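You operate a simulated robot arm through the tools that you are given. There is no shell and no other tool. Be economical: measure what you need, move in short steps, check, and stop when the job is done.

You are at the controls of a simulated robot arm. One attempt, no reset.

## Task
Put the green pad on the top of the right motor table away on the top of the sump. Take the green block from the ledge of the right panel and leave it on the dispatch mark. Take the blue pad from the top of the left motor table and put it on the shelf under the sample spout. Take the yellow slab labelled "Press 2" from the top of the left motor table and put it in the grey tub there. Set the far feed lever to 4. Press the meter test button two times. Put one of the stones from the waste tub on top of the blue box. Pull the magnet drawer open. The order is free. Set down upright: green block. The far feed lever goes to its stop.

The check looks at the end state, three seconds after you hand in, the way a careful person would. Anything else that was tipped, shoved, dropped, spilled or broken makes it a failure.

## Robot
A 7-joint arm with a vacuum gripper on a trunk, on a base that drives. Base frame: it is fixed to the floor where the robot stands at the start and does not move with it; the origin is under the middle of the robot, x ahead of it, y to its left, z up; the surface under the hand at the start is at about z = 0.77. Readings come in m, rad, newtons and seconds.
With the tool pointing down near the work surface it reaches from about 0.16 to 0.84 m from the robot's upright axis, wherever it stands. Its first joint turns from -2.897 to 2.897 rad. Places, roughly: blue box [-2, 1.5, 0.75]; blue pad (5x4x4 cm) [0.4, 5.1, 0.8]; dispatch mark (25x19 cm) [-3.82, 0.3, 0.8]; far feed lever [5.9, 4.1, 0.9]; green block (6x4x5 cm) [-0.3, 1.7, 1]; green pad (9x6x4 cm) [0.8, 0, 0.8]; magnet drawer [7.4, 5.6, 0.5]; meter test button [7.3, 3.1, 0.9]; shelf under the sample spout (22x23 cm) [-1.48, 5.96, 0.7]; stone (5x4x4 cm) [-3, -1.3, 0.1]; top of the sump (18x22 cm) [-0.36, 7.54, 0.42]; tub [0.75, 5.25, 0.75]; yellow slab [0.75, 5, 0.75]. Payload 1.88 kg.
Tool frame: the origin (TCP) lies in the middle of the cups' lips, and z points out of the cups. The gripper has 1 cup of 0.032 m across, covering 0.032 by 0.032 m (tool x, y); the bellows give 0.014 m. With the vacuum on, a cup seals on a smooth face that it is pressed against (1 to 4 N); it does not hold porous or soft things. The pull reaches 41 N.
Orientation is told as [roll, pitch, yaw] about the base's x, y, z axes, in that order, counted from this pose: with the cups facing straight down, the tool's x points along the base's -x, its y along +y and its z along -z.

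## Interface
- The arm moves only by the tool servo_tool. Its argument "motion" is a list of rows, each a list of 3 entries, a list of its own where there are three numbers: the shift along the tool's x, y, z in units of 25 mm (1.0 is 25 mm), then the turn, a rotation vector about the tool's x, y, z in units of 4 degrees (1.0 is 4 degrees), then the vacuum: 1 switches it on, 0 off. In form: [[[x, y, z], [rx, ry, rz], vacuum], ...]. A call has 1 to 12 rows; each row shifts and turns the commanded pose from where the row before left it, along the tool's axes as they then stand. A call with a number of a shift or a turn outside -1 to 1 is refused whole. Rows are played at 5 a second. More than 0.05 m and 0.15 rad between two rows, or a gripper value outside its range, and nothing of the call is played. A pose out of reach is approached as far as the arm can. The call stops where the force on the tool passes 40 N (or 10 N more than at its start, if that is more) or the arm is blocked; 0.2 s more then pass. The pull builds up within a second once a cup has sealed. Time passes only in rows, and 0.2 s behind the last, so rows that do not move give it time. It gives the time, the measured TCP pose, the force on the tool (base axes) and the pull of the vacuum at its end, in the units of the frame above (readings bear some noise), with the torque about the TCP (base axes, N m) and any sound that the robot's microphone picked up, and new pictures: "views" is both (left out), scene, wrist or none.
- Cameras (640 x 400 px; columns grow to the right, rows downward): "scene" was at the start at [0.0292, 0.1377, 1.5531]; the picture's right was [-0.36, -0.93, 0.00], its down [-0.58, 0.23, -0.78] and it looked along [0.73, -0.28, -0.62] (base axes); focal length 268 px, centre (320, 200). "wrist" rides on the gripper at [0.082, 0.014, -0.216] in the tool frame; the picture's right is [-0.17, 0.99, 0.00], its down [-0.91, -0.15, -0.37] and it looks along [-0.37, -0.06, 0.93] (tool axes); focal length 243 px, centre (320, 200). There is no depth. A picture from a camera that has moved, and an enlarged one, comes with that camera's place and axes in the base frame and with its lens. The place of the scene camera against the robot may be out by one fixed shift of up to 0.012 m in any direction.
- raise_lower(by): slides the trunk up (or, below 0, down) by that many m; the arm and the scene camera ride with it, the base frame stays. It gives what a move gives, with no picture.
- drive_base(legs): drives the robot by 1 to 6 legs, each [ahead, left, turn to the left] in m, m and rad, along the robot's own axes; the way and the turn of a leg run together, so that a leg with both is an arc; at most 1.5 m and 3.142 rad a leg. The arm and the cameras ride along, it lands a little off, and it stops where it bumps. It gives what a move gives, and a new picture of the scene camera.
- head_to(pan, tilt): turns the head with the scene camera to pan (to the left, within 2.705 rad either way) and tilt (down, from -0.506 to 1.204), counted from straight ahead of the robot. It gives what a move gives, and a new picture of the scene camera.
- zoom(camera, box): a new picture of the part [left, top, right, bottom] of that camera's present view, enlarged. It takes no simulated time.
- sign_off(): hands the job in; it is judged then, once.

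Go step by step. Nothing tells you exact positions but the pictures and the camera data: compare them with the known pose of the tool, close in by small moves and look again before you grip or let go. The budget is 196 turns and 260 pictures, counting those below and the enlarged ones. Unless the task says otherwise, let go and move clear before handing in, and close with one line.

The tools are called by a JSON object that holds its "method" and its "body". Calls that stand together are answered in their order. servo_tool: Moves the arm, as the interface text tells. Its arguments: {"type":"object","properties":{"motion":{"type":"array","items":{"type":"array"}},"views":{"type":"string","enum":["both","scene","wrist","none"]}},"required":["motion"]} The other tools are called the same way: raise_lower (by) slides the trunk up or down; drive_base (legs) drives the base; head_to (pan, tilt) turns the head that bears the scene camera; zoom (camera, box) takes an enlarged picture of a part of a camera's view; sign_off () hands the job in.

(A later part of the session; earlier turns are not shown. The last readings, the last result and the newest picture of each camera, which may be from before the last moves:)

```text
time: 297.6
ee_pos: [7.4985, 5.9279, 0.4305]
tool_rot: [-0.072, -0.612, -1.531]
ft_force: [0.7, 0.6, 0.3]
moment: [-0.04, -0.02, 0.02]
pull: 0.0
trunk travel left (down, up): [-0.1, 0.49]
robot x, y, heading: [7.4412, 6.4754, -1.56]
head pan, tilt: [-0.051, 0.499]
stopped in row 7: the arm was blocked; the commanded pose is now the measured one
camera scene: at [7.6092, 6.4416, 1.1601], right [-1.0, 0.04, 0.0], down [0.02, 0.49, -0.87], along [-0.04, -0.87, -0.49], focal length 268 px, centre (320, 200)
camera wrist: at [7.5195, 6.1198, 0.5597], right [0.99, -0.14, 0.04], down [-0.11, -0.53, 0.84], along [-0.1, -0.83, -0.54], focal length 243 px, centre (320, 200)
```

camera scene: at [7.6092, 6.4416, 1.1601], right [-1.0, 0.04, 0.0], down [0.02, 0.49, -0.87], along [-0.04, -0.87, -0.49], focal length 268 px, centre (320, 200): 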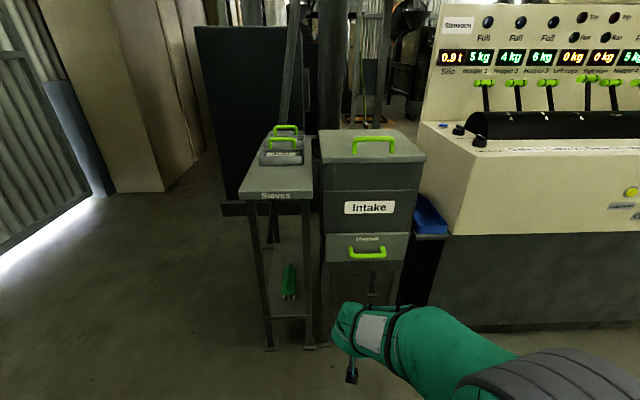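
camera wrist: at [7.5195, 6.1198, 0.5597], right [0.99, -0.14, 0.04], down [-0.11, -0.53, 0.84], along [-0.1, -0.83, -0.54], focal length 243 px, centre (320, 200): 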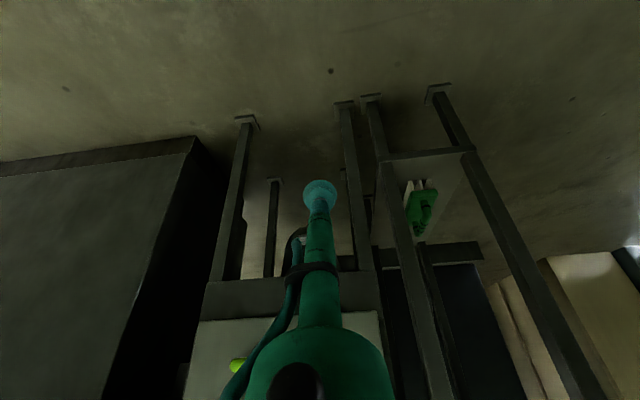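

The arm folded against its own base with the trunk this low. I raise the trunk before continuing.

{"method": "raise_lower", "body": {"by": 0.25}}

{"method": "servo_tool", "body": {"motion": [[[0, 0, 0], [0, 0, 0], 0], [[0, 0, 0], [0, 0, 0], 0]], "views": "both"}}

```text
time: 300.2
ee_pos: [7.4981, 5.9337, 0.6916]
tool_rot: [-0.073, -0.621, -1.532]
ft_force: [0.2, 0.4, -1.0]
moment: [0.0, 0.04, -0.01]
pull: 0.1
trunk travel left (down, up): [-0.35, 0.24]
robot x, y, heading: [7.4382, 6.4797, -1.559]
head pan, tilt: [-0.051, 0.499]
```

```text
time: 300.8
ee_pos: [7.4983, 5.9362, 0.6904]
tool_rot: [-0.074, -0.613, -1.53]
ft_force: [0.5, -0.7, -0.4]
moment: [0.0, 0.04, -0.02]
pull: 0.0
trunk travel left (down, up): [-0.35, 0.24]
robot x, y, heading: [7.4422, 6.4787, -1.559]
head pan, tilt: [-0.051, 0.499]
camera scene: at [7.6084, 6.4541, 1.4183], right [-1.0, 0.04, 0.0], down [0.02, 0.48, -0.88], along [-0.04, -0.88, -0.48], focal length 268 px, centre (320, 200)
camera wrist: at [7.5192, 6.1275, 0.8178], right [0.99, -0.14, 0.04], down [-0.1, -0.53, 0.84], along [-0.1, -0.84, -0.54], focal length 243 px, centre (320, 200)
```

scene: 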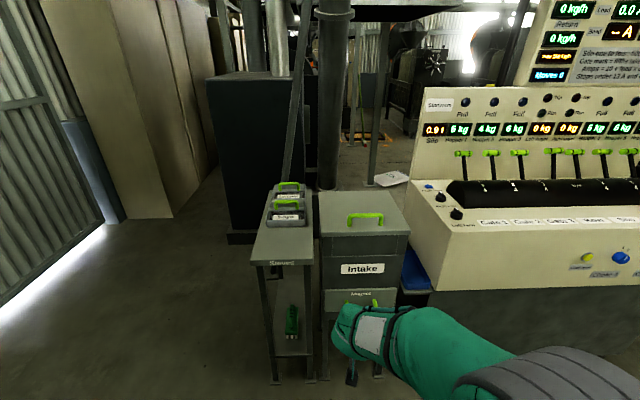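
wrist: 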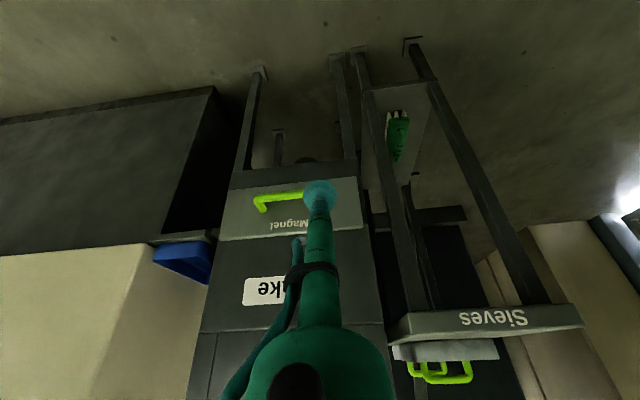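

{"method": "drive_base", "body": {"legs": [[-0.13, 0, 0]]}}

{"method": "servo_tool", "body": {"motion": [[[0, 0, 0], [1, -1, 0], 0], [[0, 0, 0], [0, -1, 0], 0], [[0, 0, 0], [0, -1, 0], 0], [[0, 0, 0], [0, -1, 0], 0], [[0, 0, 0], [0, -1, 0], 0], [[0, 0, 0], [0, -1, 0], 0], [[0, 0, 0], [0, -1, 0], 0], [[0, 0, 0], [0, -1, 0], 0]], "views": "scene"}}

```text
time: 302.1
ee_pos: [7.4969, 6.0691, 0.6869]
tool_rot: [-0.074, -0.605, -1.527]
ft_force: [-0.2, -0.8, -0.2]
moment: [0.01, 0.02, 0.02]
pull: 0.0
trunk travel left (down, up): [-0.35, 0.24]
robot x, y, heading: [7.4363, 6.6094, -1.56]
head pan, tilt: [-0.051, 0.499]
camera scene: at [7.607, 6.5846, 1.4197], right [-1.0, 0.04, 0.0], down [0.02, 0.48, -0.88], along [-0.03, -0.88, -0.48], focal length 268 px, centre (320, 200)
```

scene: 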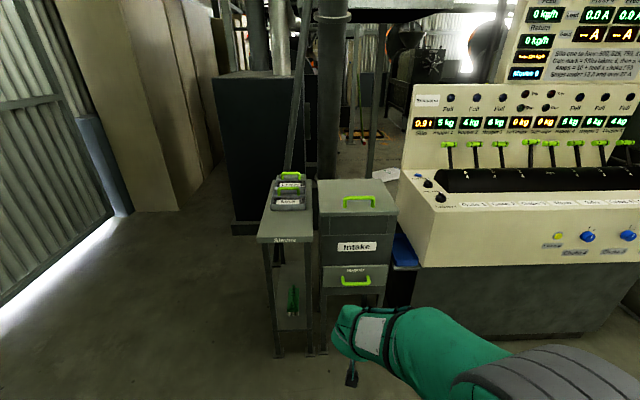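

```text
time: 302.6
ee_pos: [7.4411, 6.1262, 0.5782]
tool_rot: [-0.222, -0.465, -1.56]
ft_force: [-0.7, 0.0, 0.5]
moment: [-0.05, -0.03, 0.03]
pull: 0.1
trunk travel left (down, up): [-0.35, 0.24]
robot x, y, heading: [7.4379, 6.6087, -1.555]
head pan, tilt: [-0.051, 0.499]
stopped in row 2: the arm was blocked; the commanded pose is now the measured one
camera scene: at [7.6069, 6.585, 1.4115], right [-1.0, 0.04, 0.0], down [0.02, 0.48, -0.88], along [-0.03, -0.88, -0.48], focal length 268 px, centre (320, 200)
```

scene: 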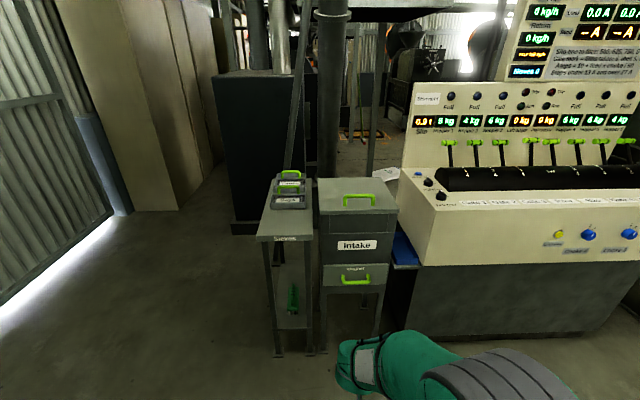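

Pitching must be done with the arm further out. I back off 0.2 m, straighten the tool, extend, then pitch.

{"method": "drive_base", "body": {"legs": [[-0.2, 0, 0]]}}

{"method": "servo_tool", "body": {"motion": [[[0, 0, -1], [-1, 0, 0], 0], [[0, 0, -1], [-1, 0, 0], 0], [[0, 0, -1], [-1, 0, 0], 0], [[0, 0, -1], [-0.2, 1, 0], 0], [[0, 0, 0], [0, 1, 0], 0], [[0, 0, 0], [0, 1, 0], 0], [[0, 0, 0], [0, 1, 0], 0], [[0, 0, 0], [0, 1, 0], 0], [[0, 0, 0], [0, 1, 0], 0], [[0, 0, 0], [0, 0.66, 0], 0]], "views": "scene"}}

```text
time: 304.2
ee_pos: [7.439, 6.3331, 0.5756]
tool_rot: [-0.227, -0.446, -1.552]
ft_force: [-0.1, 0.0, -0.5]
moment: [-0.04, 0.01, 0.03]
pull: 0.1
trunk travel left (down, up): [-0.35, 0.24]
robot x, y, heading: [7.4361, 6.8101, -1.56]
head pan, tilt: [-0.051, 0.499]
camera scene: at [7.6042, 6.7858, 1.4192], right [-1.0, 0.03, 0.0], down [0.02, 0.48, -0.88], along [-0.03, -0.88, -0.48], focal length 268 px, centre (320, 200)
```

scene: 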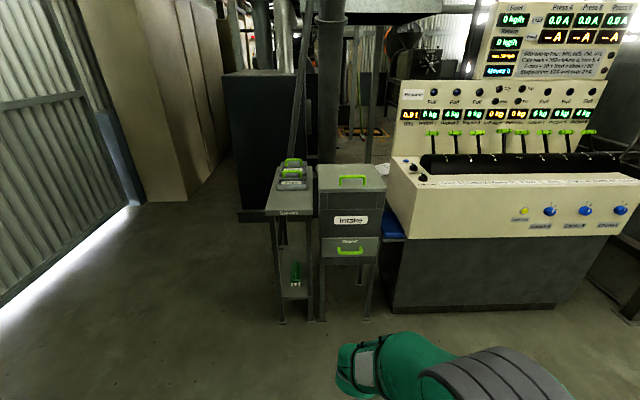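

```text
time: 306.4
ee_pos: [7.4502, 6.3763, 0.6644]
tool_rot: [-0.004, 0.018, -1.553]
ft_force: [-0.3, -0.2, 0.1]
moment: [0.04, 0.03, -0.01]
pull: 0.1
trunk travel left (down, up): [-0.35, 0.24]
robot x, y, heading: [7.4339, 6.8072, -1.552]
head pan, tilt: [-0.051, 0.499]
camera scene: at [7.6042, 6.786, 1.4187], right [-1.0, 0.03, 0.0], down [0.02, 0.48, -0.88], along [-0.03, -0.88, -0.48], focal length 268 px, centre (320, 200)
```

scene: 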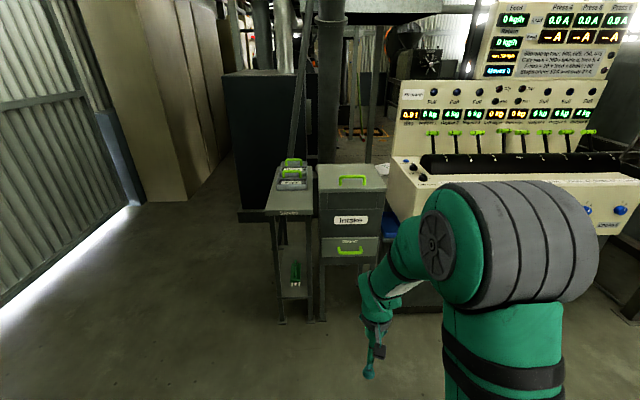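

{"method": "servo_tool", "body": {"motion": [[[-1, 0.2, -0.3], [0, 0, 0], 0], [[-1, 0.2, -0.3], [0, 0, 0], 0], [[-1, 0.2, -0.3], [0, 0, 0], 0], [[-1, 0.2, -0.3], [0, 0, 0], 0], [[-1, 0.2, -0.3], [0, 0, 0], 0], [[-1, 0.2, -0.3], [0, 0, 0], 0], [[-1, 0.2, -0.3], [0, 0, 0], 0], [[-1, 0.2, -0.3], [0, 0, 0], 0], [[-1, 0.2, 0], [0, 0, 0], 0], [[-1, 0.2, 0], [0, 0, 0], 0], [[-1, 0.2, 0], [0, 0, 0], 0], [[-1, 0.2, 0], [0, 0, 0], 0]], "views": "none"}}

{"method": "servo_tool", "body": {"motion": [[[0, 0, 0], [0, -1, 0], 0], [[0, 0, 0], [0, -1, 0], 0], [[0, 0, 0], [0, -1, 0], 0], [[0, 0, 0], [0, -1, 0], 0], [[0, 0, 0], [0, -1, 0], 0], [[0, 0, 0], [0, -1, 0], 0], [[0, 0, 0], [0, -1, 0], 0], [[0, 0, 0], [0, -1, 0], 0], [[0, 0, 0], [0, -1, 0], 0], [[0, 0, 0], [0, -1, 0], 0], [[0, 0, 0], [0, -1, 0], 0], [[0, 0, 0], [0, -1, 0], 0]], "views": "scene"}}

```text
time: 309.0
ee_pos: [7.5175, 6.0778, 0.719]
tool_rot: [-0.003, 0.02, -1.553]
ft_force: [-0.9, 0.0, 0.0]
moment: [0.0, 0.0, -0.02]
pull: 0.1
trunk travel left (down, up): [-0.35, 0.24]
robot x, y, heading: [7.4373, 6.8116, -1.558]
head pan, tilt: [-0.051, 0.499]
```

```text
time: 311.6
ee_pos: [7.5152, 6.0758, 0.7155]
tool_rot: [-0.004, -0.818, -1.55]
ft_force: [0.3, -0.5, -0.6]
moment: [-0.06, 0.05, -0.02]
pull: 0.0
trunk travel left (down, up): [-0.35, 0.24]
robot x, y, heading: [7.4336, 6.804, -1.557]
head pan, tilt: [-0.051, 0.499]
camera scene: at [7.6044, 6.7842, 1.4183], right [-1.0, 0.03, 0.0], down [0.02, 0.48, -0.88], along [-0.03, -0.88, -0.48], focal length 268 px, centre (320, 200)
```

scene: 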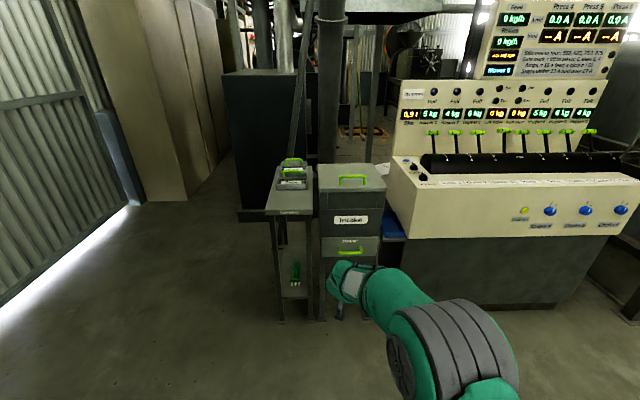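

{"method": "servo_tool", "body": {"motion": [[[0, 0, 0], [0, -1, 0], 0], [[0, 0, 0], [0, -1, 0], 0], [[0, 0, 0], [0, -1, 0], 0], [[0, 0, 0], [0, -1, 0], 0], [[0, 0, 0], [0, -1, 0], 0], [[0, 0, 0], [0, -1, 0], 0], [[0, 0, 0], [0, -1, 0], 0], [[0, 0, 0], [0, -1, 0], 0], [[0, 0, 0], [0, -1, 0], 0], [[0, 0, 0], [0, -1, 0], 0], [[0, 0, 0], [0, -0.7, 0], 0]], "views": "both"}}

```text
time: 314.0
ee_pos: [7.5565, 6.0737, 0.7438]
tool_rot: [-0.226, -1.375, -1.393]
ft_force: [-0.8, 0.9, -0.4]
moment: [0.0, -0.01, 0.05]
pull: 0.0
out of reach, approached as far as the arm can: row 2, 3, 4, 5, 8, 9, 10, 11
trunk travel left (down, up): [-0.35, 0.24]
robot x, y, heading: [7.4348, 6.8114, -1.553]
head pan, tilt: [-0.051, 0.499]
camera scene: at [7.604, 6.7859, 1.4187], right [-1.0, 0.03, 0.0], down [0.02, 0.48, -0.88], along [-0.03, -0.88, -0.48], focal length 268 px, centre (320, 200)
camera wrist: at [7.5785, 6.2998, 0.7032], right [0.99, -0.08, 0.12], down [-0.1, 0.2, 0.97], along [-0.1, -0.98, 0.19], focal length 243 px, centre (320, 200)
```

scene: 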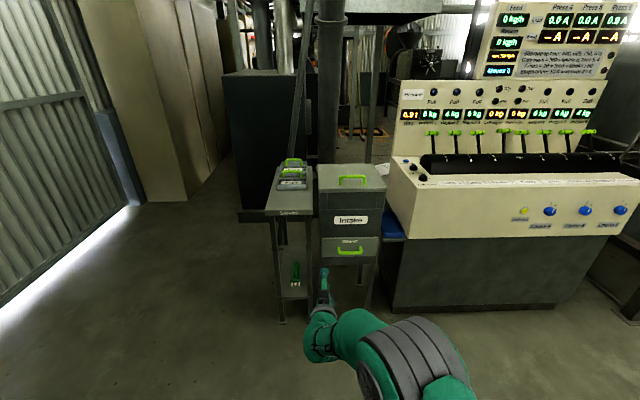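
wrist: 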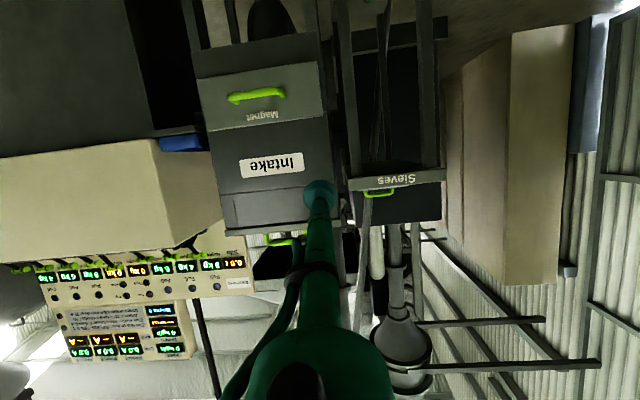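

{"method": "servo_tool", "body": {"motion": [[[0.47, -0.07, 1], [0, 0, 0], 0], [[0.47, -0.07, 1], [0, 0, 0], 0], [[0.47, -0.07, 1], [0, 0, 0], 0], [[0.47, -0.07, 1], [0, 0, 0], 0], [[0.47, -0.07, 1], [0, 0, 0], 0], [[0.47, -0.07, 1], [0, 0, 0], 0], [[0.47, -0.07, 1], [0, 0, 0], 0], [[0.47, -0.07, 0], [0, 0, 0], 0], [[0.47, -0.07, 0], [0, 0, 0], 0]], "views": "wrist"}}

```text
time: 316.0
ee_pos: [7.5541, 5.9156, 0.6182]
tool_rot: [-0.221, -1.386, -1.383]
ft_force: [-0.4, -0.3, 0.3]
moment: [0.01, 0.0, -0.03]
pull: 0.1
out of reach, approached as far as the arm can: row 1, 2, 3
trunk travel left (down, up): [-0.35, 0.24]
robot x, y, heading: [7.4369, 6.8085, -1.55]
head pan, tilt: [-0.051, 0.499]
camera wrist: at [7.5719, 6.1423, 0.5749], right [0.99, -0.06, 0.12], down [-0.11, 0.21, 0.97], along [-0.08, -0.98, 0.2], focal length 243 px, centre (320, 200)
```

wrist: 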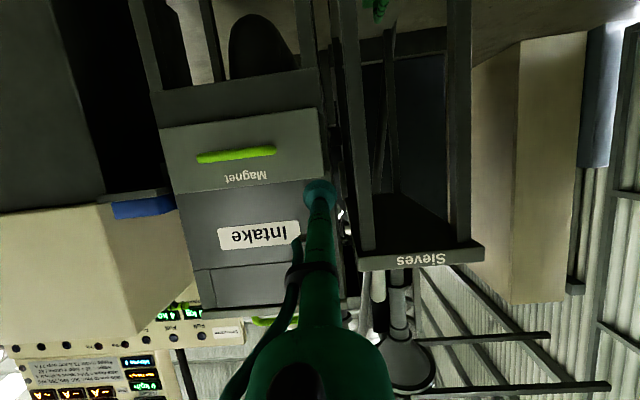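

{"method": "servo_tool", "body": {"motion": [[[0, 0, 0], [-0.25, -0.85, 0], 0], [[0, 0, 0], [-0.25, -0.85, 0], 0], [[0, 0, 0], [0, -0.8, 0], 0]], "views": "none"}}

```text
time: 316.8
ee_pos: [7.578, 5.9141, 0.6283]
tool_rot: [-0.445, -1.474, -1.175]
ft_force: [0.4, 0.0, 0.1]
moment: [0.02, 0.02, -0.01]
pull: 0.0
out of reach, approached as far as the arm can: row 1, 2, 3
trunk travel left (down, up): [-0.35, 0.24]
robot x, y, heading: [7.4367, 6.8104, -1.554]
head pan, tilt: [-0.051, 0.499]
```

{"method": "raise_lower", "body": {"by": -0.15}}

{"method": "servo_tool", "body": {"motion": [[[-1, 0, 0], [0, 0, 0], 0], [[-1, 0, 0], [0, 0, 0], 0], [[-1, 0, 0], [0, 0, 0], 0], [[-0.6, 0, 0], [0, 0, 0], 0], [[0, 0, 0], [0, 0, 0], 0]], "views": "wrist"}}

```text
time: 318.6
ee_pos: [7.5787, 5.9132, 0.4798]
tool_rot: [-0.445, -1.473, -1.176]
ft_force: [0.7, 0.0, 0.6]
moment: [0.03, 0.02, -0.01]
pull: 0.1
trunk travel left (down, up): [-0.2, 0.39]
robot x, y, heading: [7.4351, 6.8088, -1.55]
head pan, tilt: [-0.051, 0.499]
```

```text
time: 319.8
ee_pos: [7.5803, 5.9071, 0.5673]
tool_rot: [-0.442, -1.473, -1.178]
ft_force: [0.2, -0.7, -0.8]
moment: [0.0, 0.03, 0.04]
pull: 0.1
trunk travel left (down, up): [-0.2, 0.39]
robot x, y, heading: [7.4353, 6.8087, -1.554]
head pan, tilt: [-0.051, 0.499]
camera wrist: at [7.6013, 6.1287, 0.5042], right [0.99, -0.06, 0.12], down [-0.1, 0.3, 0.95], along [-0.09, -0.95, 0.29], focal length 243 px, centre (320, 200)
```

wrist: 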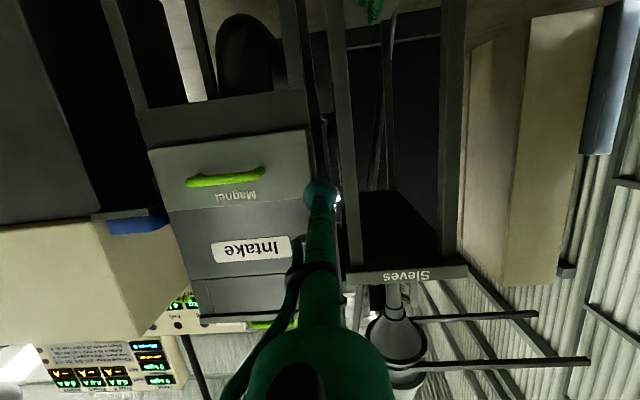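

{"method": "servo_tool", "body": {"motion": [[[0, 0, 0], [-0.35, -0.6, 0], 0], [[0, 0, 0], [-0.35, -0.6, 0], 0], [[0, -0.7, 0.8], [0, 0, 0], 0], [[0, -0.7, 0.8], [0, 0, 0], 0], [[0, -0.7, 0.8], [0, 0, 0], 0], [[0, -0.7, 0.8], [0, 0, 0], 0], [[0, 0, 0.8], [0, 0, 0], 0]], "views": "both"}}

```text
time: 321.4
ee_pos: [7.5376, 5.8011, 0.58]
tool_rot: [-0.64, -1.502, -0.966]
ft_force: [-0.4, -0.3, -0.1]
moment: [0.01, 0.0, -0.04]
pull: 0.0
out of reach, approached as far as the arm can: row 2, 4, 5, 6
trunk travel left (down, up): [-0.2, 0.39]
robot x, y, heading: [7.4373, 6.8085, -1.553]
head pan, tilt: [-0.051, 0.499]
camera scene: at [7.6042, 6.786, 1.2687], right [-1.0, 0.03, 0.0], down [0.02, 0.48, -0.88], along [-0.03, -0.88, -0.48], focal length 268 px, centre (320, 200)
camera wrist: at [7.5565, 6.0202, 0.5095], right [0.99, -0.05, 0.13], down [-0.1, 0.33, 0.94], along [-0.08, -0.94, 0.32], focal length 243 px, centre (320, 200)
```

scene: 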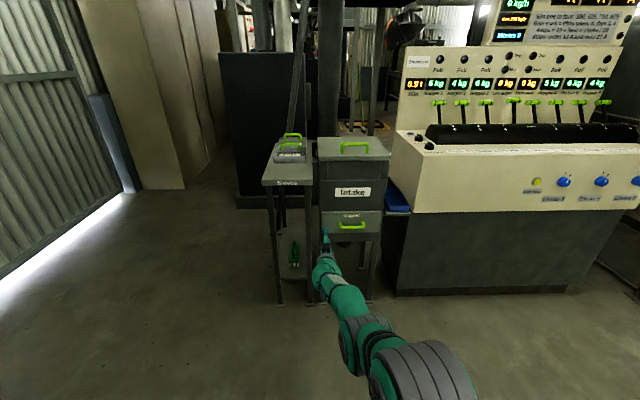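
wrist: 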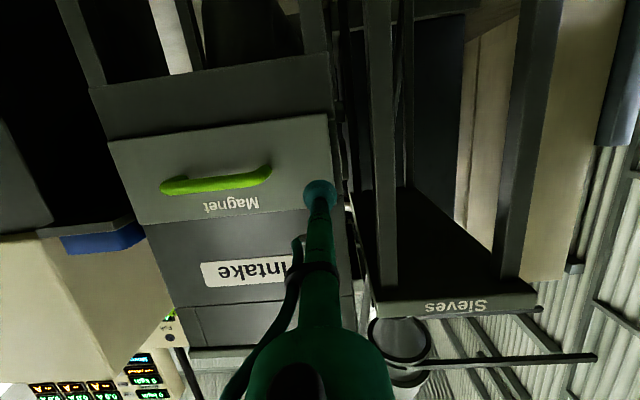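

{"method": "servo_tool", "body": {"motion": [[[0, -0.5, -1], [0, 0, 0], 0], [[0, -0.5, -1], [0, 0, 0], 0], [[0.2, 0, -1], [0, 0, 0], 0], [[0.2, 0, -1], [0, 0, 0], 0]], "views": "none"}}

{"method": "drive_base", "body": {"legs": [[0.14, 0, 0]]}}

{"method": "servo_tool", "body": {"motion": [[[0, 0, 0], [0, 0, 0], 0]], "views": "wrist"}}

```text
time: 322.4
ee_pos: [7.5541, 5.8898, 0.5919]
tool_rot: [-0.65, -1.502, -0.957]
ft_force: [-0.1, 0.7, 0.6]
moment: [0.0, -0.01, -0.01]
pull: 0.0
out of reach, approached as far as the arm can: row 1, 2, 3, 4
trunk travel left (down, up): [-0.2, 0.39]
robot x, y, heading: [7.4317, 6.8092, -1.553]
head pan, tilt: [-0.051, 0.499]
```

```text
time: 323.7
ee_pos: [7.5545, 5.7499, 0.5918]
tool_rot: [-0.646, -1.502, -0.964]
ft_force: [-0.3, 0.9, 0.4]
moment: [-0.02, 0.02, 0.03]
pull: 0.1
trunk travel left (down, up): [-0.2, 0.39]
robot x, y, heading: [7.4339, 6.6708, -1.558]
head pan, tilt: [-0.051, 0.499]
camera scene: at [7.6065, 6.6462, 1.2687], right [-1.0, 0.03, 0.0], down [0.02, 0.48, -0.88], along [-0.03, -0.88, -0.48], focal length 268 px, centre (320, 200)
```

scene: 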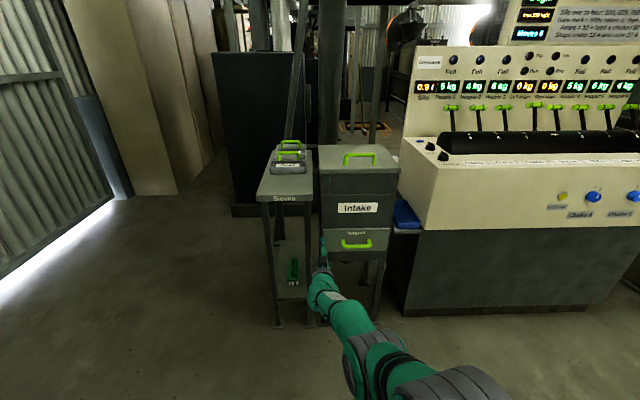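

```text
time: 324.1
ee_pos: [7.5548, 5.751, 0.5917]
tool_rot: [-0.652, -1.503, -0.959]
ft_force: [-0.1, -0.1, 0.4]
moment: [0.02, 0.05, 0.01]
pull: 0.0
trunk travel left (down, up): [-0.2, 0.39]
robot x, y, heading: [7.4383, 6.6674, -1.556]
head pan, tilt: [-0.051, 0.499]
camera wrist: at [7.5737, 5.97, 0.5206], right [0.99, -0.05, 0.12], down [-0.1, 0.33, 0.94], along [-0.09, -0.94, 0.32], focal length 243 px, centre (320, 200)
```

wrist: 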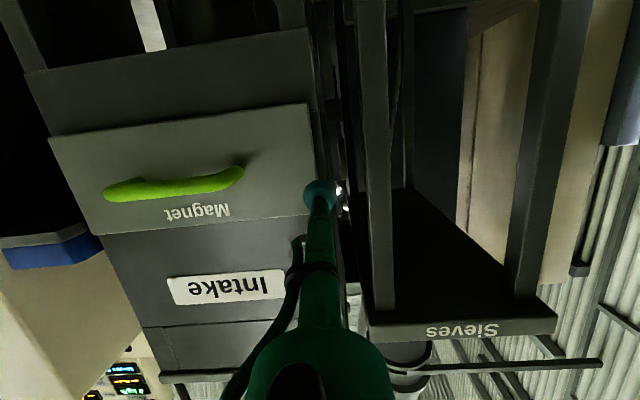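

{"method": "raise_lower", "body": {"by": -0.15}}

{"method": "servo_tool", "body": {"motion": [[[-1, 0, 0], [0, 0, 0], 0], [[-1, 0, 0], [0, 0, 0], 0], [[-1, 0, 0], [0, 0, 0], 0], [[-1, -0.5, 0], [0, 0, 0], 0], [[-0.8, -0.6, 0], [0, 0, 0], 0], [[0, -0.6, 0], [0, 0, 0], 0]], "views": "wrist"}}

```text
time: 325.9
ee_pos: [7.5556, 5.7501, 0.4419]
tool_rot: [-0.65, -1.502, -0.963]
ft_force: [0.3, 0.1, -0.4]
moment: [0.0, 0.02, -0.02]
pull: 0.0
trunk travel left (down, up): [-0.05, 0.54]
robot x, y, heading: [7.4322, 6.6662, -1.553]
head pan, tilt: [-0.051, 0.499]
```

```text
time: 327.2
ee_pos: [7.516, 5.7483, 0.5657]
tool_rot: [-0.644, -1.502, -0.963]
ft_force: [-0.1, 0.8, 0.1]
moment: [0.0, 0.0, -0.03]
pull: 0.1
trunk travel left (down, up): [-0.05, 0.54]
robot x, y, heading: [7.4387, 6.6663, -1.554]
head pan, tilt: [-0.051, 0.499]
camera wrist: at [7.5358, 5.9668, 0.494], right [0.99, -0.05, 0.13], down [-0.1, 0.33, 0.94], along [-0.09, -0.94, 0.32], focal length 243 px, centre (320, 200)
```

wrist: 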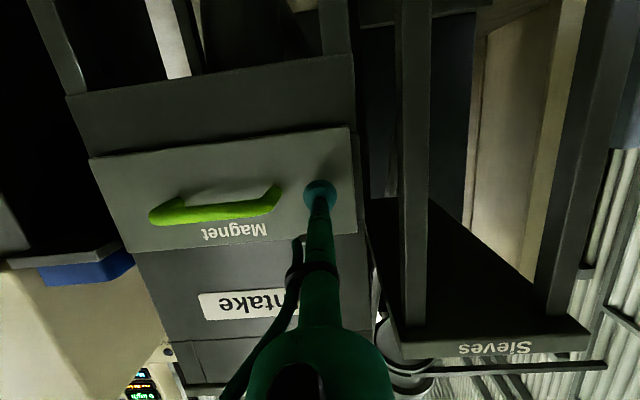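

{"method": "servo_tool", "body": {"motion": [[[0, 0, 0.5], [-0.4, -0.7, 0], 1], [[0, 0, 0.5], [0, 0, 0], 1], [[0, 0, 0.4], [0, 0, 0], 1], [[0, 0, 0.3], [0, 0, 0], 1], [[0, 0, 0], [0, 0, 0], 1]], "views": "wrist"}}

```text
time: 328.1
ee_pos: [7.5246, 5.7067, 0.564]
tool_rot: [-1.346, -1.529, -0.24]
ft_force: [-2.7, 27.1, 4.2]
moment: [-0.14, -0.06, 0.3]
pull: 40.5
out of reach, approached as far as the arm can: row 1
trunk travel left (down, up): [-0.05, 0.54]
robot x, y, heading: [7.4404, 6.6674, -1.553]
head pan, tilt: [-0.051, 0.499]
stopped in row 4: the force on the tool passed its limit at 73 N (the readings are from after the stop); the commanded pose is now the measured one
camera wrist: at [7.5392, 5.9231, 0.4836], right [0.99, -0.02, 0.13], down [-0.11, 0.37, 0.92], along [-0.06, -0.93, 0.36], focal length 243 px, centre (320, 200)
```

wrist: 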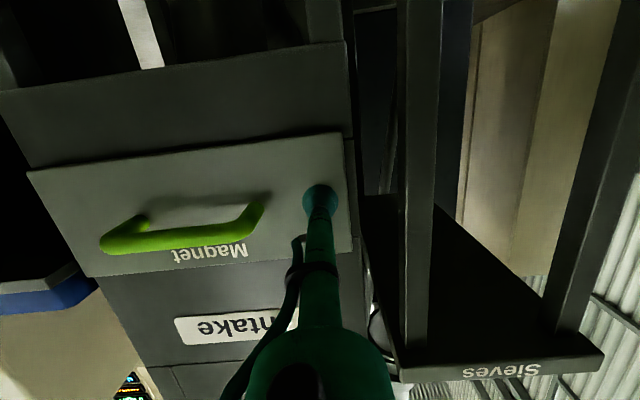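

Sealed on the drawer front. Now pull slowly.

{"method": "servo_tool", "body": {"motion": [[[0, 0, -0.4], [0, 0, 0], 1], [[0, 0, -0.4], [0, 0, 0], 1], [[0, 0, -0.4], [0, 0, 0], 1], [[0, 0, -0.4], [0, 0, 0], 1]], "views": "wrist"}}

```text
time: 329.1
ee_pos: [7.532, 5.7411, 0.5645]
tool_rot: [-1.138, -1.525, -0.46]
ft_force: [-13.3, 0.2, -1.4]
moment: [-0.2, -0.07, 0.55]
pull: 40.6
out of reach, approached as far as the arm can: row 4
trunk travel left (down, up): [-0.05, 0.54]
robot x, y, heading: [7.4336, 6.6708, -1.554]
head pan, tilt: [-0.051, 0.499]
camera wrist: at [7.5468, 5.9589, 0.4854], right [0.99, -0.03, 0.13], down [-0.11, 0.36, 0.93], along [-0.07, -0.93, 0.35], focal length 243 px, centre (320, 200)
```

wrist: 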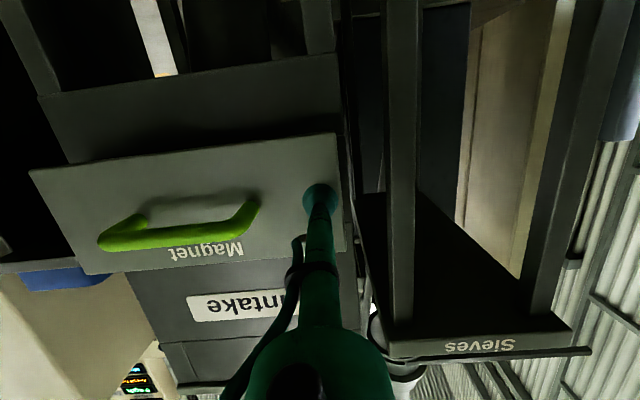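

The drawer follows. The arm is near its limits, so I pull on by backing the base.

{"method": "servo_tool", "body": {"motion": [[[0, -0.35, 0], [0, 0, 0], 1], [[0, 0, 0], [0, 0, 0], 1]], "views": "none"}}

{"method": "drive_base", "body": {"legs": [[-0.08, 0, 0]]}}

```text
time: 329.7
ee_pos: [7.5311, 5.7385, 0.5643]
tool_rot: [-1.083, -1.521, -0.508]
ft_force: [1.1, 1.6, -11.1]
moment: [-0.43, -0.2, 0.29]
pull: 40.7
out of reach, approached as far as the arm can: row 1
trunk travel left (down, up): [-0.05, 0.54]
robot x, y, heading: [7.4376, 6.6733, -1.556]
head pan, tilt: [-0.051, 0.499]
```

```text
time: 330.8
ee_pos: [7.5295, 5.8156, 0.5681]
tool_rot: [-1.172, -1.526, -0.418]
ft_force: [7.8, -0.5, -10.5]
moment: [-0.29, 0.11, 0.04]
pull: 40.7
trunk travel left (down, up): [-0.05, 0.54]
robot x, y, heading: [7.4318, 6.7491, -1.552]
head pan, tilt: [-0.051, 0.499]
camera scene: at [7.6055, 6.7256, 1.1186], right [-1.0, 0.03, 0.0], down [0.02, 0.48, -0.88], along [-0.03, -0.88, -0.48], focal length 268 px, centre (320, 200)
```

scene: 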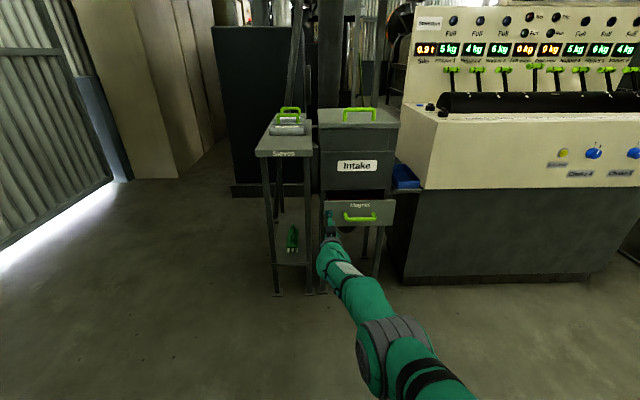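

{"method": "drive_base", "body": {"legs": [[-0.08, 0, 0]]}}

{"method": "zoom", "body": {"camera": "scene", "box": [240, 80, 440, 260]}}

```text
time: 331.8
ee_pos: [7.5305, 5.8984, 0.5678]
tool_rot: [-1.169, -1.526, -0.421]
ft_force: [1.9, 0.9, -3.5]
moment: [-0.22, -0.06, 0.04]
pull: 40.8
trunk travel left (down, up): [-0.05, 0.54]
robot x, y, heading: [7.4345, 6.8278, -1.554]
head pan, tilt: [-0.051, 0.499]
camera scene: at [7.6038, 6.806, 1.1187], right [-1.0, 0.03, 0.0], down [0.02, 0.48, -0.88], along [-0.03, -0.88, -0.48], focal length 268 px, centre (320, 200)
```

scene: 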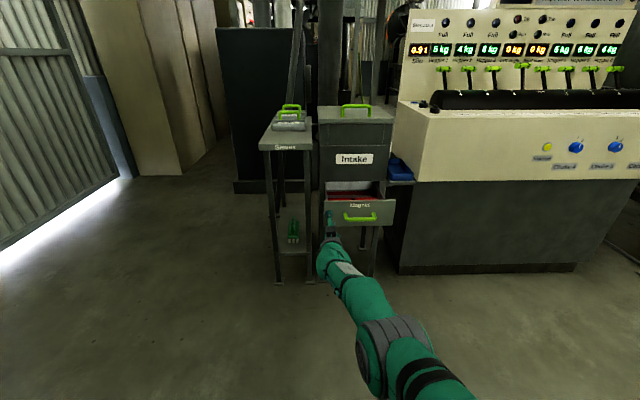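

```text
2.22 times, centred on (340, 170) of scene
camera zoom: at [7.6038, 6.806, 1.1187], right [-1.0, 0.03, 0.0], down [0.02, 0.48, -0.88], along [-0.03, -0.88, -0.48], focal length 594 px, centre (276, 267)
```

zoom: 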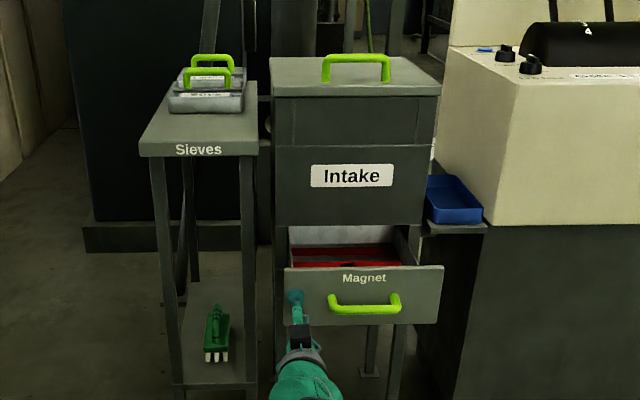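

{"method": "drive_base", "body": {"legs": [[-0.05, 0, 0]]}}

```text
time: 332.9
ee_pos: [7.5252, 5.9434, 0.5736]
tool_rot: [-1.292, -1.528, -0.302]
ft_force: [1.9, -22.6, -3.3]
moment: [0.03, 0.2, 0.11]
pull: 41.0
trunk travel left (down, up): [-0.05, 0.54]
robot x, y, heading: [7.4341, 6.8795, -1.553]
head pan, tilt: [-0.051, 0.499]
stopped in leg 1: the force on the tool passed its limit at 40 N (the readings are from after the stop); the commanded pose is now the measured one
camera scene: at [7.603, 6.8539, 1.1185], right [-1.0, 0.03, 0.0], down [0.02, 0.48, -0.88], along [-0.03, -0.88, -0.48], focal length 268 px, centre (320, 200)
```

scene: 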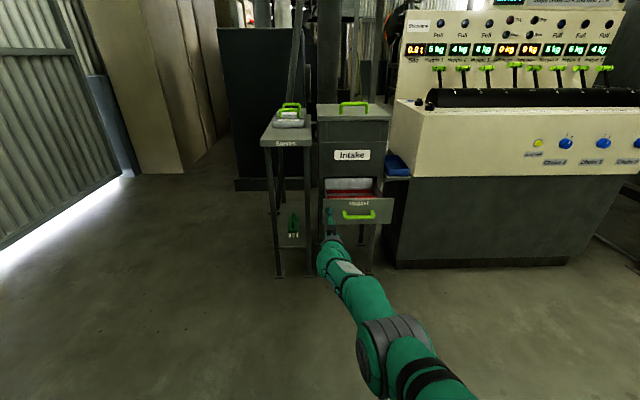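

The drawer has reached its stop. Release, wait and back off.

{"method": "servo_tool", "body": {"motion": [[[0, 0, 0.3], [0, 0, 0], 1], [[0, 0, 0], [0, 0, 0], 0], [[0, 0, 0], [0, 0, 0], 0], [[0, 0, 0], [0, 0, 0], 0], [[0, 0, 0], [0, 0, 0], 0], [[0, 0, 0], [0, 0, 0], 0]], "views": "none"}}

{"method": "drive_base", "body": {"legs": [[-0.2, 0, 0]]}}

```text
time: 334.3
ee_pos: [7.5251, 5.937, 0.5742]
tool_rot: [-1.317, -1.529, -0.277]
ft_force: [0.2, -0.5, 0.5]
moment: [-0.01, 0.03, 0.02]
pull: 0.1
trunk travel left (down, up): [-0.05, 0.54]
robot x, y, heading: [7.4329, 6.8788, -1.555]
head pan, tilt: [-0.051, 0.499]
```

```text
time: 335.9
ee_pos: [7.5235, 6.1381, 0.5735]
tool_rot: [-1.316, -1.529, -0.275]
ft_force: [0.3, -0.8, 0.0]
moment: [0.03, -0.04, -0.02]
pull: 0.1
trunk travel left (down, up): [-0.05, 0.54]
robot x, y, heading: [7.4292, 7.0805, -1.551]
head pan, tilt: [-0.051, 0.499]
camera scene: at [7.5992, 7.0562, 1.1187], right [-1.0, 0.03, 0.0], down [0.01, 0.48, -0.88], along [-0.03, -0.88, -0.48], focal length 268 px, centre (320, 200)
```

scene: 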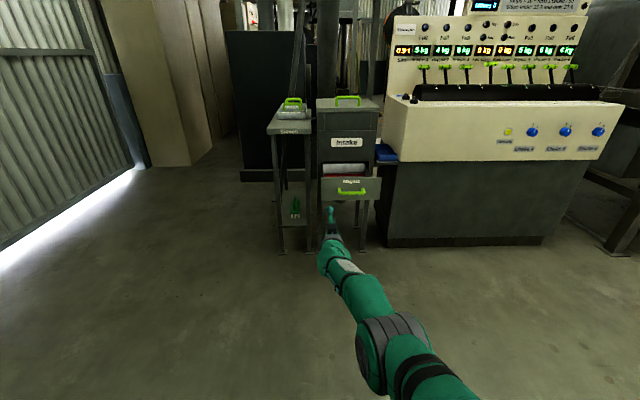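

Drawer open. I raise the trunk and set the tool vertical again, then look for a way to the lever and button.

{"method": "raise_lower", "body": {"by": 0.4}}

{"method": "servo_tool", "body": {"motion": [[[0, 0, -0.5], [0, 1, 0], 0], [[0, 0, 0], [0, 1, 0], 0], [[0, 0, 0], [0, 1, 0], 0], [[0, 0, 0], [0, 1, 0], 0], [[0, 0, 0], [0, 1, 0], 0], [[0, 0, 0], [0, 1, 0], 0], [[0, 0, 0], [0, 1, 0], 0], [[0, 0, 0], [0, 1, 0], 0], [[0, 0, 0], [0, 1, 0], 0], [[0, 0, 0], [0, 1, 0], 0], [[0, 0, 0], [0, 1, 0], 0], [[0, 0, 0], [0, 1, 0], 0]], "views": "none"}}

{"method": "servo_tool", "body": {"motion": [[[0, 0, 0], [0, 1, 0], 0], [[0, 0, 0], [0, 1, 0], 0], [[0, 0, 0], [0, 1, 0], 0], [[0, 0, 0], [0, 1, 0], 0], [[0, 0, 0], [0, 1, 0], 0], [[0, 0, 0], [0, 1, 0], 0], [[0, 0, 0], [0, 1, 0], 0], [[0, 0, 0], [0, 1, 0], 0], [[0, 0, 0], [0, 1, 0], 0], [[0, 0, 0], [0, 1, 0], 0]], "views": "none"}}

{"method": "raise_lower", "body": {"by": 0.14}}

{"method": "head_to", "body": {"pan": -0.5, "tilt": 0.3}}

```text
time: 339.7
ee_pos: [7.524, 6.1371, 0.9736]
tool_rot: [-1.316, -1.529, -0.276]
ft_force: [0.0, 0.2, -0.5]
moment: [0.02, 0.0, 0.0]
pull: 0.1
trunk travel left (down, up): [-0.45, 0.14]
robot x, y, heading: [7.4297, 7.0797, -1.547]
head pan, tilt: [-0.051, 0.499]
```

```text
time: 342.3
ee_pos: [7.5185, 6.1492, 0.9756]
tool_rot: [-0.07, -0.774, -1.556]
ft_force: [-0.3, -0.2, 0.0]
moment: [0.01, -0.02, -0.01]
pull: 0.0
out of reach, approached as far as the arm can: row 10
trunk travel left (down, up): [-0.45, 0.14]
robot x, y, heading: [7.4284, 7.0794, -1.546]
head pan, tilt: [-0.051, 0.499]
```

```text
time: 344.5
ee_pos: [7.5271, 6.237, 0.9441]
tool_rot: [-0.05, -0.145, -1.599]
ft_force: [-0.1, 0.2, -0.8]
moment: [-0.01, 0.01, 0.02]
pull: 0.1
out of reach, approached as far as the arm can: row 5, 6, 7, 8, 9, 10
trunk travel left (down, up): [-0.45, 0.14]
robot x, y, heading: [7.4327, 7.0763, -1.55]
head pan, tilt: [-0.051, 0.499]
```

```text
time: 346.2
ee_pos: [7.5261, 6.236, 1.0841]
tool_rot: [-0.051, -0.146, -1.6]
ft_force: [0.1, -0.5, -0.5]
moment: [0.02, 0.01, -0.02]
pull: 0.0
trunk travel left (down, up): [-0.59, 0.0]
robot x, y, heading: [7.4301, 7.0808, -1.548]
head pan, tilt: [-0.051, 0.499]
```

```text
time: 347.1
ee_pos: [7.5253, 6.2364, 1.0841]
tool_rot: [-0.05, -0.146, -1.599]
ft_force: [0.2, 0.2, 0.6]
moment: [0.04, 0.0, -0.01]
pull: 0.2
trunk travel left (down, up): [-0.59, 0.0]
robot x, y, heading: [7.4318, 7.0801, -1.549]
head pan, tilt: [-0.499, 0.3]
camera scene: at [7.559, 7.0641, 1.6771], right [-0.89, 0.46, 0.0], down [0.14, 0.26, -0.96], along [-0.44, -0.85, -0.3], focal length 268 px, centre (320, 200)
```

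scene: 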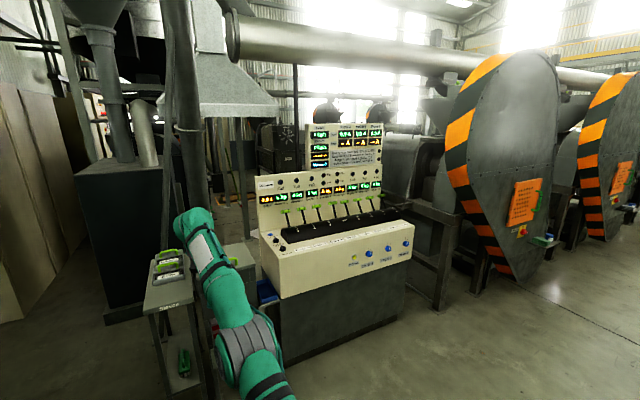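

{"method": "servo_tool", "body": {"motion": [[[1, 0, 0], [-0.35, 1, 0], 0], [[1, 0, 0], [-0.35, 1, 0], 0], [[1, 0, 0], [0, 0, 0], 0], [[1, 0, 0], [0, 0, 0], 0], [[1, 0, 0], [0, 0, 0], 0], [[1, 0, 0], [0, 0, 0], 0], [[1, 0, 0], [0, 0, 0], 0], [[1, 0, 0], [0, 0, 0], 0], [[1, 0, 0], [0, 0, 0], 0], [[1, -0.5, 0], [0, 0, 0], 0], [[1, -1, 0], [0, 0, 0], 0], [[1, -1, 0], [0, 0, 0], 0]], "views": "none"}}

{"method": "drive_base", "body": {"legs": [[0, 0, -1.592], [1.42, 0.4, 0], [1.5, 0.05, 0], [1.5, 0, 0], [1.5, 0, 0], [1.2, 0, 0]]}}

```text
time: 349.7
ee_pos: [7.5252, 6.3057, 1.1109]
tool_rot: [-0.001, -0.003, -1.601]
ft_force: [0.3, 0.6, -0.2]
moment: [-0.04, -0.04, 0.01]
pull: 0.0
out of reach, approached as far as the arm can: row 3, 4, 5, 6, 7, 8, 9, 10, 11, 12
trunk travel left (down, up): [-0.59, 0.0]
robot x, y, heading: [7.4285, 7.082, -1.546]
head pan, tilt: [-0.499, 0.3]
```

```text
refused: leg 3 is longer than a leg can be; nothing moved
```

{"method": "servo_tool", "body": {"motion": [[[0, 0, 1], [0, 0, 0], 0], [[0, 0, 1], [0, 0, 0], 0], [[0, 0, 1], [0, 0, 0], 0], [[1, 0, 0], [0, 0, 0], 0], [[1, 0, 0], [0, 0, 0], 0], [[1, 0, 0], [0, 0, 0], 0], [[1, 0, 0], [0, 0, 0], 0], [[1, 0, 0], [0, 0, 0], 0], [[1, 0, 0], [0, 0, 0], 0], [[1, 0, 0], [0, 0, 0], 0], [[1, 0, 0], [0, 0, 0], 0], [[1, 0, 0], [0, 0, 0], 0]], "views": "scene"}}

```text
time: 352.3
ee_pos: [7.5516, 6.2992, 1.0834]
tool_rot: [-0.001, -0.004, -1.604]
ft_force: [-0.1, 0.2, 0.3]
moment: [0.01, 0.02, -0.01]
pull: 0.2
out of reach, approached as far as the arm can: row 1, 2, 3, 4, 5, 6, 7, 8, 9, 10, 11, 12
trunk travel left (down, up): [-0.59, 0.0]
robot x, y, heading: [7.4309, 7.0786, -1.547]
head pan, tilt: [-0.499, 0.3]
camera scene: at [7.5589, 7.064, 1.6771], right [-0.89, 0.46, 0.0], down [0.14, 0.26, -0.96], along [-0.44, -0.85, -0.3], focal length 268 px, centre (320, 200)
```

scene: 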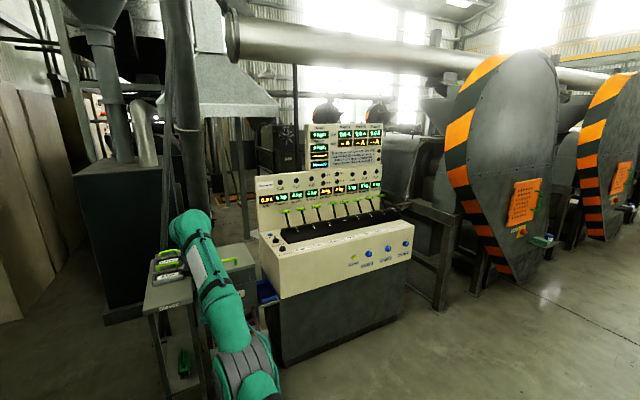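

{"method": "servo_tool", "body": {"motion": [[[0, 0, 0], [0, 0, -1], 0], [[0, 0, 0], [0, 0, -1], 0], [[0, 0, 0], [0, 0, -1], 0], [[0, 0, 0], [0, 0, -1], 0], [[0, 0, 0], [0, 0, -1], 0], [[0, 0, 0], [0, 0, -1], 0], [[1, 0, 0], [0, 0, 0], 0], [[1, 0, 0], [0, 0, 0], 0]], "views": "none"}}

{"method": "servo_tool", "body": {"motion": [[[0, 0, 0], [0, 0, 1], 0], [[0, 0, 0], [0, 0, 1], 0], [[0, 0, 0], [0, 0, 1], 0], [[0, 0, 0], [0, 0, 1], 0], [[0, 0, 0], [0, 0, 1], 0], [[0, 0, 0], [0, 0, 1], 0], [[0, 0, 0], [0, 0, 1], 0], [[0, 0, 0], [0, 0, 1], 0], [[0, 0, 0], [0, 0, 1], 0], [[1, 0, 0], [0, 0, 0], 0], [[1, 0, 0], [0, 0, 0], 0]], "views": "none"}}

```text
time: 354.1
ee_pos: [7.5453, 6.303, 1.0939]
tool_rot: [-0.005, -0.002, -1.181]
ft_force: [1.0, 0.1, 0.2]
moment: [-0.01, 0.02, -0.01]
pull: 0.0
out of reach, approached as far as the arm can: row 7, 8
trunk travel left (down, up): [-0.59, 0.0]
robot x, y, heading: [7.429, 7.078, -1.549]
head pan, tilt: [-0.499, 0.3]
```

```text
time: 356.5
ee_pos: [7.5528, 6.3063, 1.0992]
tool_rot: [-0.002, -0.003, -1.811]
ft_force: [0.5, -0.1, -0.1]
moment: [0.0, 0.0, -0.01]
pull: 0.0
out of reach, approached as far as the arm can: row 10, 11
trunk travel left (down, up): [-0.59, 0.0]
robot x, y, heading: [7.4295, 7.0831, -1.55]
head pan, tilt: [-0.499, 0.3]
```

{"method": "servo_tool", "body": {"motion": [[[0, 0, -1], [0, 0, 0], 0], [[0, 0, -1], [0, 0, 0], 0], [[0, 0, -1], [0, 0, 0], 0]], "views": "none"}}

{"method": "servo_tool", "body": {"motion": [[[0, -1, 0], [0, 0, 0], 0], [[0, -1, 0], [0, 0, 0], 0], [[0, -1, 0], [0, 0, 0], 0]], "views": "none"}}

{"method": "servo_tool", "body": {"motion": [[[0, 1, 0], [0, 0, 0], 0], [[0, 1, 0], [0, 0, 0], 0], [[0, 1, 0], [0, 0, 0], 0], [[0, 1, 0], [0, 0, 0], 0], [[0, 1, 0], [0, 0, 0], 0]], "views": "none"}}

```text
time: 357.3
ee_pos: [7.552, 6.3191, 1.1764]
tool_rot: [0.005, -0.018, -1.813]
ft_force: [0.7, 2.7, 0.6]
moment: [-0.35, -0.1, 0.0]
pull: 0.0
out of reach, approached as far as the arm can: row 3
trunk travel left (down, up): [-0.59, 0.0]
robot x, y, heading: [7.4304, 7.0799, -1.555]
head pan, tilt: [-0.499, 0.3]
```

```text
time: 358.1
ee_pos: [7.4795, 6.3321, 1.1674]
tool_rot: [0.0, -0.008, -1.81]
ft_force: [0.3, 0.1, 0.5]
moment: [0.0, 0.0, 0.03]
pull: 0.0
trunk travel left (down, up): [-0.59, 0.0]
robot x, y, heading: [7.4314, 7.0798, -1.549]
head pan, tilt: [-0.499, 0.3]
```

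```text
time: 359.3
ee_pos: [7.5953, 6.3164, 1.1573]
tool_rot: [0.002, -0.009, -1.81]
ft_force: [0.0, 0.6, 0.0]
moment: [-0.01, -0.05, -0.01]
pull: 0.1
out of reach, approached as far as the arm can: row 4, 5
trunk travel left (down, up): [-0.59, 0.0]
robot x, y, heading: [7.433, 7.0799, -1.55]
head pan, tilt: [-0.499, 0.3]
```

{"method": "servo_tool", "body": {"motion": [[[0, -1, 0], [0, 0, -0.5], 0], [[0, -1, 0], [0, 0, -0.5], 0], [[0, -1, 0], [0, 0, -0.5], 0], [[0, -1, 0], [0, 0, -0.5], 0], [[0, -1, 0], [0, 0, -0.5], 0], [[0, -1, 0], [0, 0, -0.5], 0], [[0, -1, 0], [0, 0, 0], 0], [[0, -1, 0], [0, 0, 0], 0], [[1, 0, 0], [0, 0, 0], 0], [[1, 0, 0], [0, 0, 0], 0], [[1, 0, 0], [0, 0, 0], 0]], "views": "none"}}

```text
time: 361.7
ee_pos: [7.4015, 6.4182, 1.16]
tool_rot: [-0.002, -0.009, -1.602]
ft_force: [0.4, 0.2, 0.0]
moment: [0.01, 0.0, 0.0]
pull: 0.0
trunk travel left (down, up): [-0.59, 0.0]
robot x, y, heading: [7.43, 7.0795, -1.555]
head pan, tilt: [-0.499, 0.3]
```

Free again. I retract fully and drive west back down the aisle.

{"method": "servo_tool", "body": {"motion": [[[1, 0, 0.3], [0, 0, 0], 0], [[1, 0, 0.3], [0, 0, 0], 0], [[1, 0, 0.3], [0, 0, 0], 0], [[1, 0, 0.3], [0, 0, 0], 0], [[1, 0, 0.3], [0, 0, 0], 0], [[1, 0, 0.3], [0, 0, 0], 0], [[1, 0, 0.3], [0, 0, 0], 0], [[1, 0, 0.3], [0, 0, 0], 0]], "views": "none"}}

{"method": "drive_base", "body": {"legs": [[0, 0, -1.587], [1.4, 0.4, 0], [1.45, 0.05, 0], [1.5, 0, 0], [1.5, 0, 0], [1.2, 0, 0]]}}

```text
time: 363.5
ee_pos: [7.409, 6.6176, 1.0987]
tool_rot: [-0.003, -0.007, -1.604]
ft_force: [0.3, -0.4, 0.5]
moment: [0.01, 0.01, 0.0]
pull: 0.2
trunk travel left (down, up): [-0.59, 0.0]
robot x, y, heading: [7.4306, 7.0768, -1.552]
head pan, tilt: [-0.499, 0.3]
```

```text
time: 401.4
ee_pos: [-0.1438, 6.5169, 1.0972]
tool_rot: [-0.003, -0.006, 3.125]
ft_force: [0.0, -0.5, -0.4]
moment: [0.0, -0.01, 0.0]
pull: 0.1
trunk travel left (down, up): [-0.59, 0.0]
robot x, y, heading: [0.3192, 6.504, -3.102]
head pan, tilt: [-0.499, 0.3]
camera scene: at [0.3097, 6.3882, 1.6771], right [0.45, 0.89, 0.0], down [0.26, -0.13, -0.96], along [-0.85, 0.43, -0.3], focal length 268 px, centre (320, 200)
```

scene: 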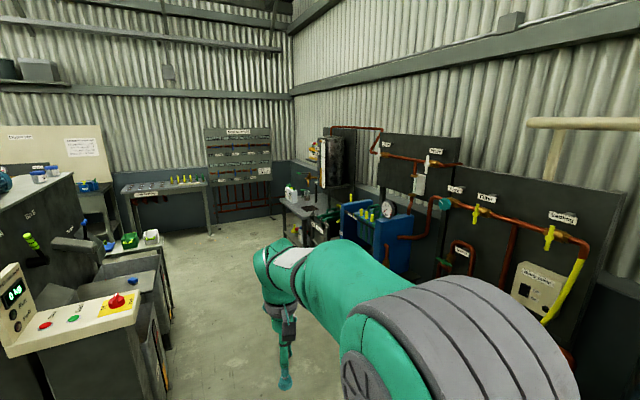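

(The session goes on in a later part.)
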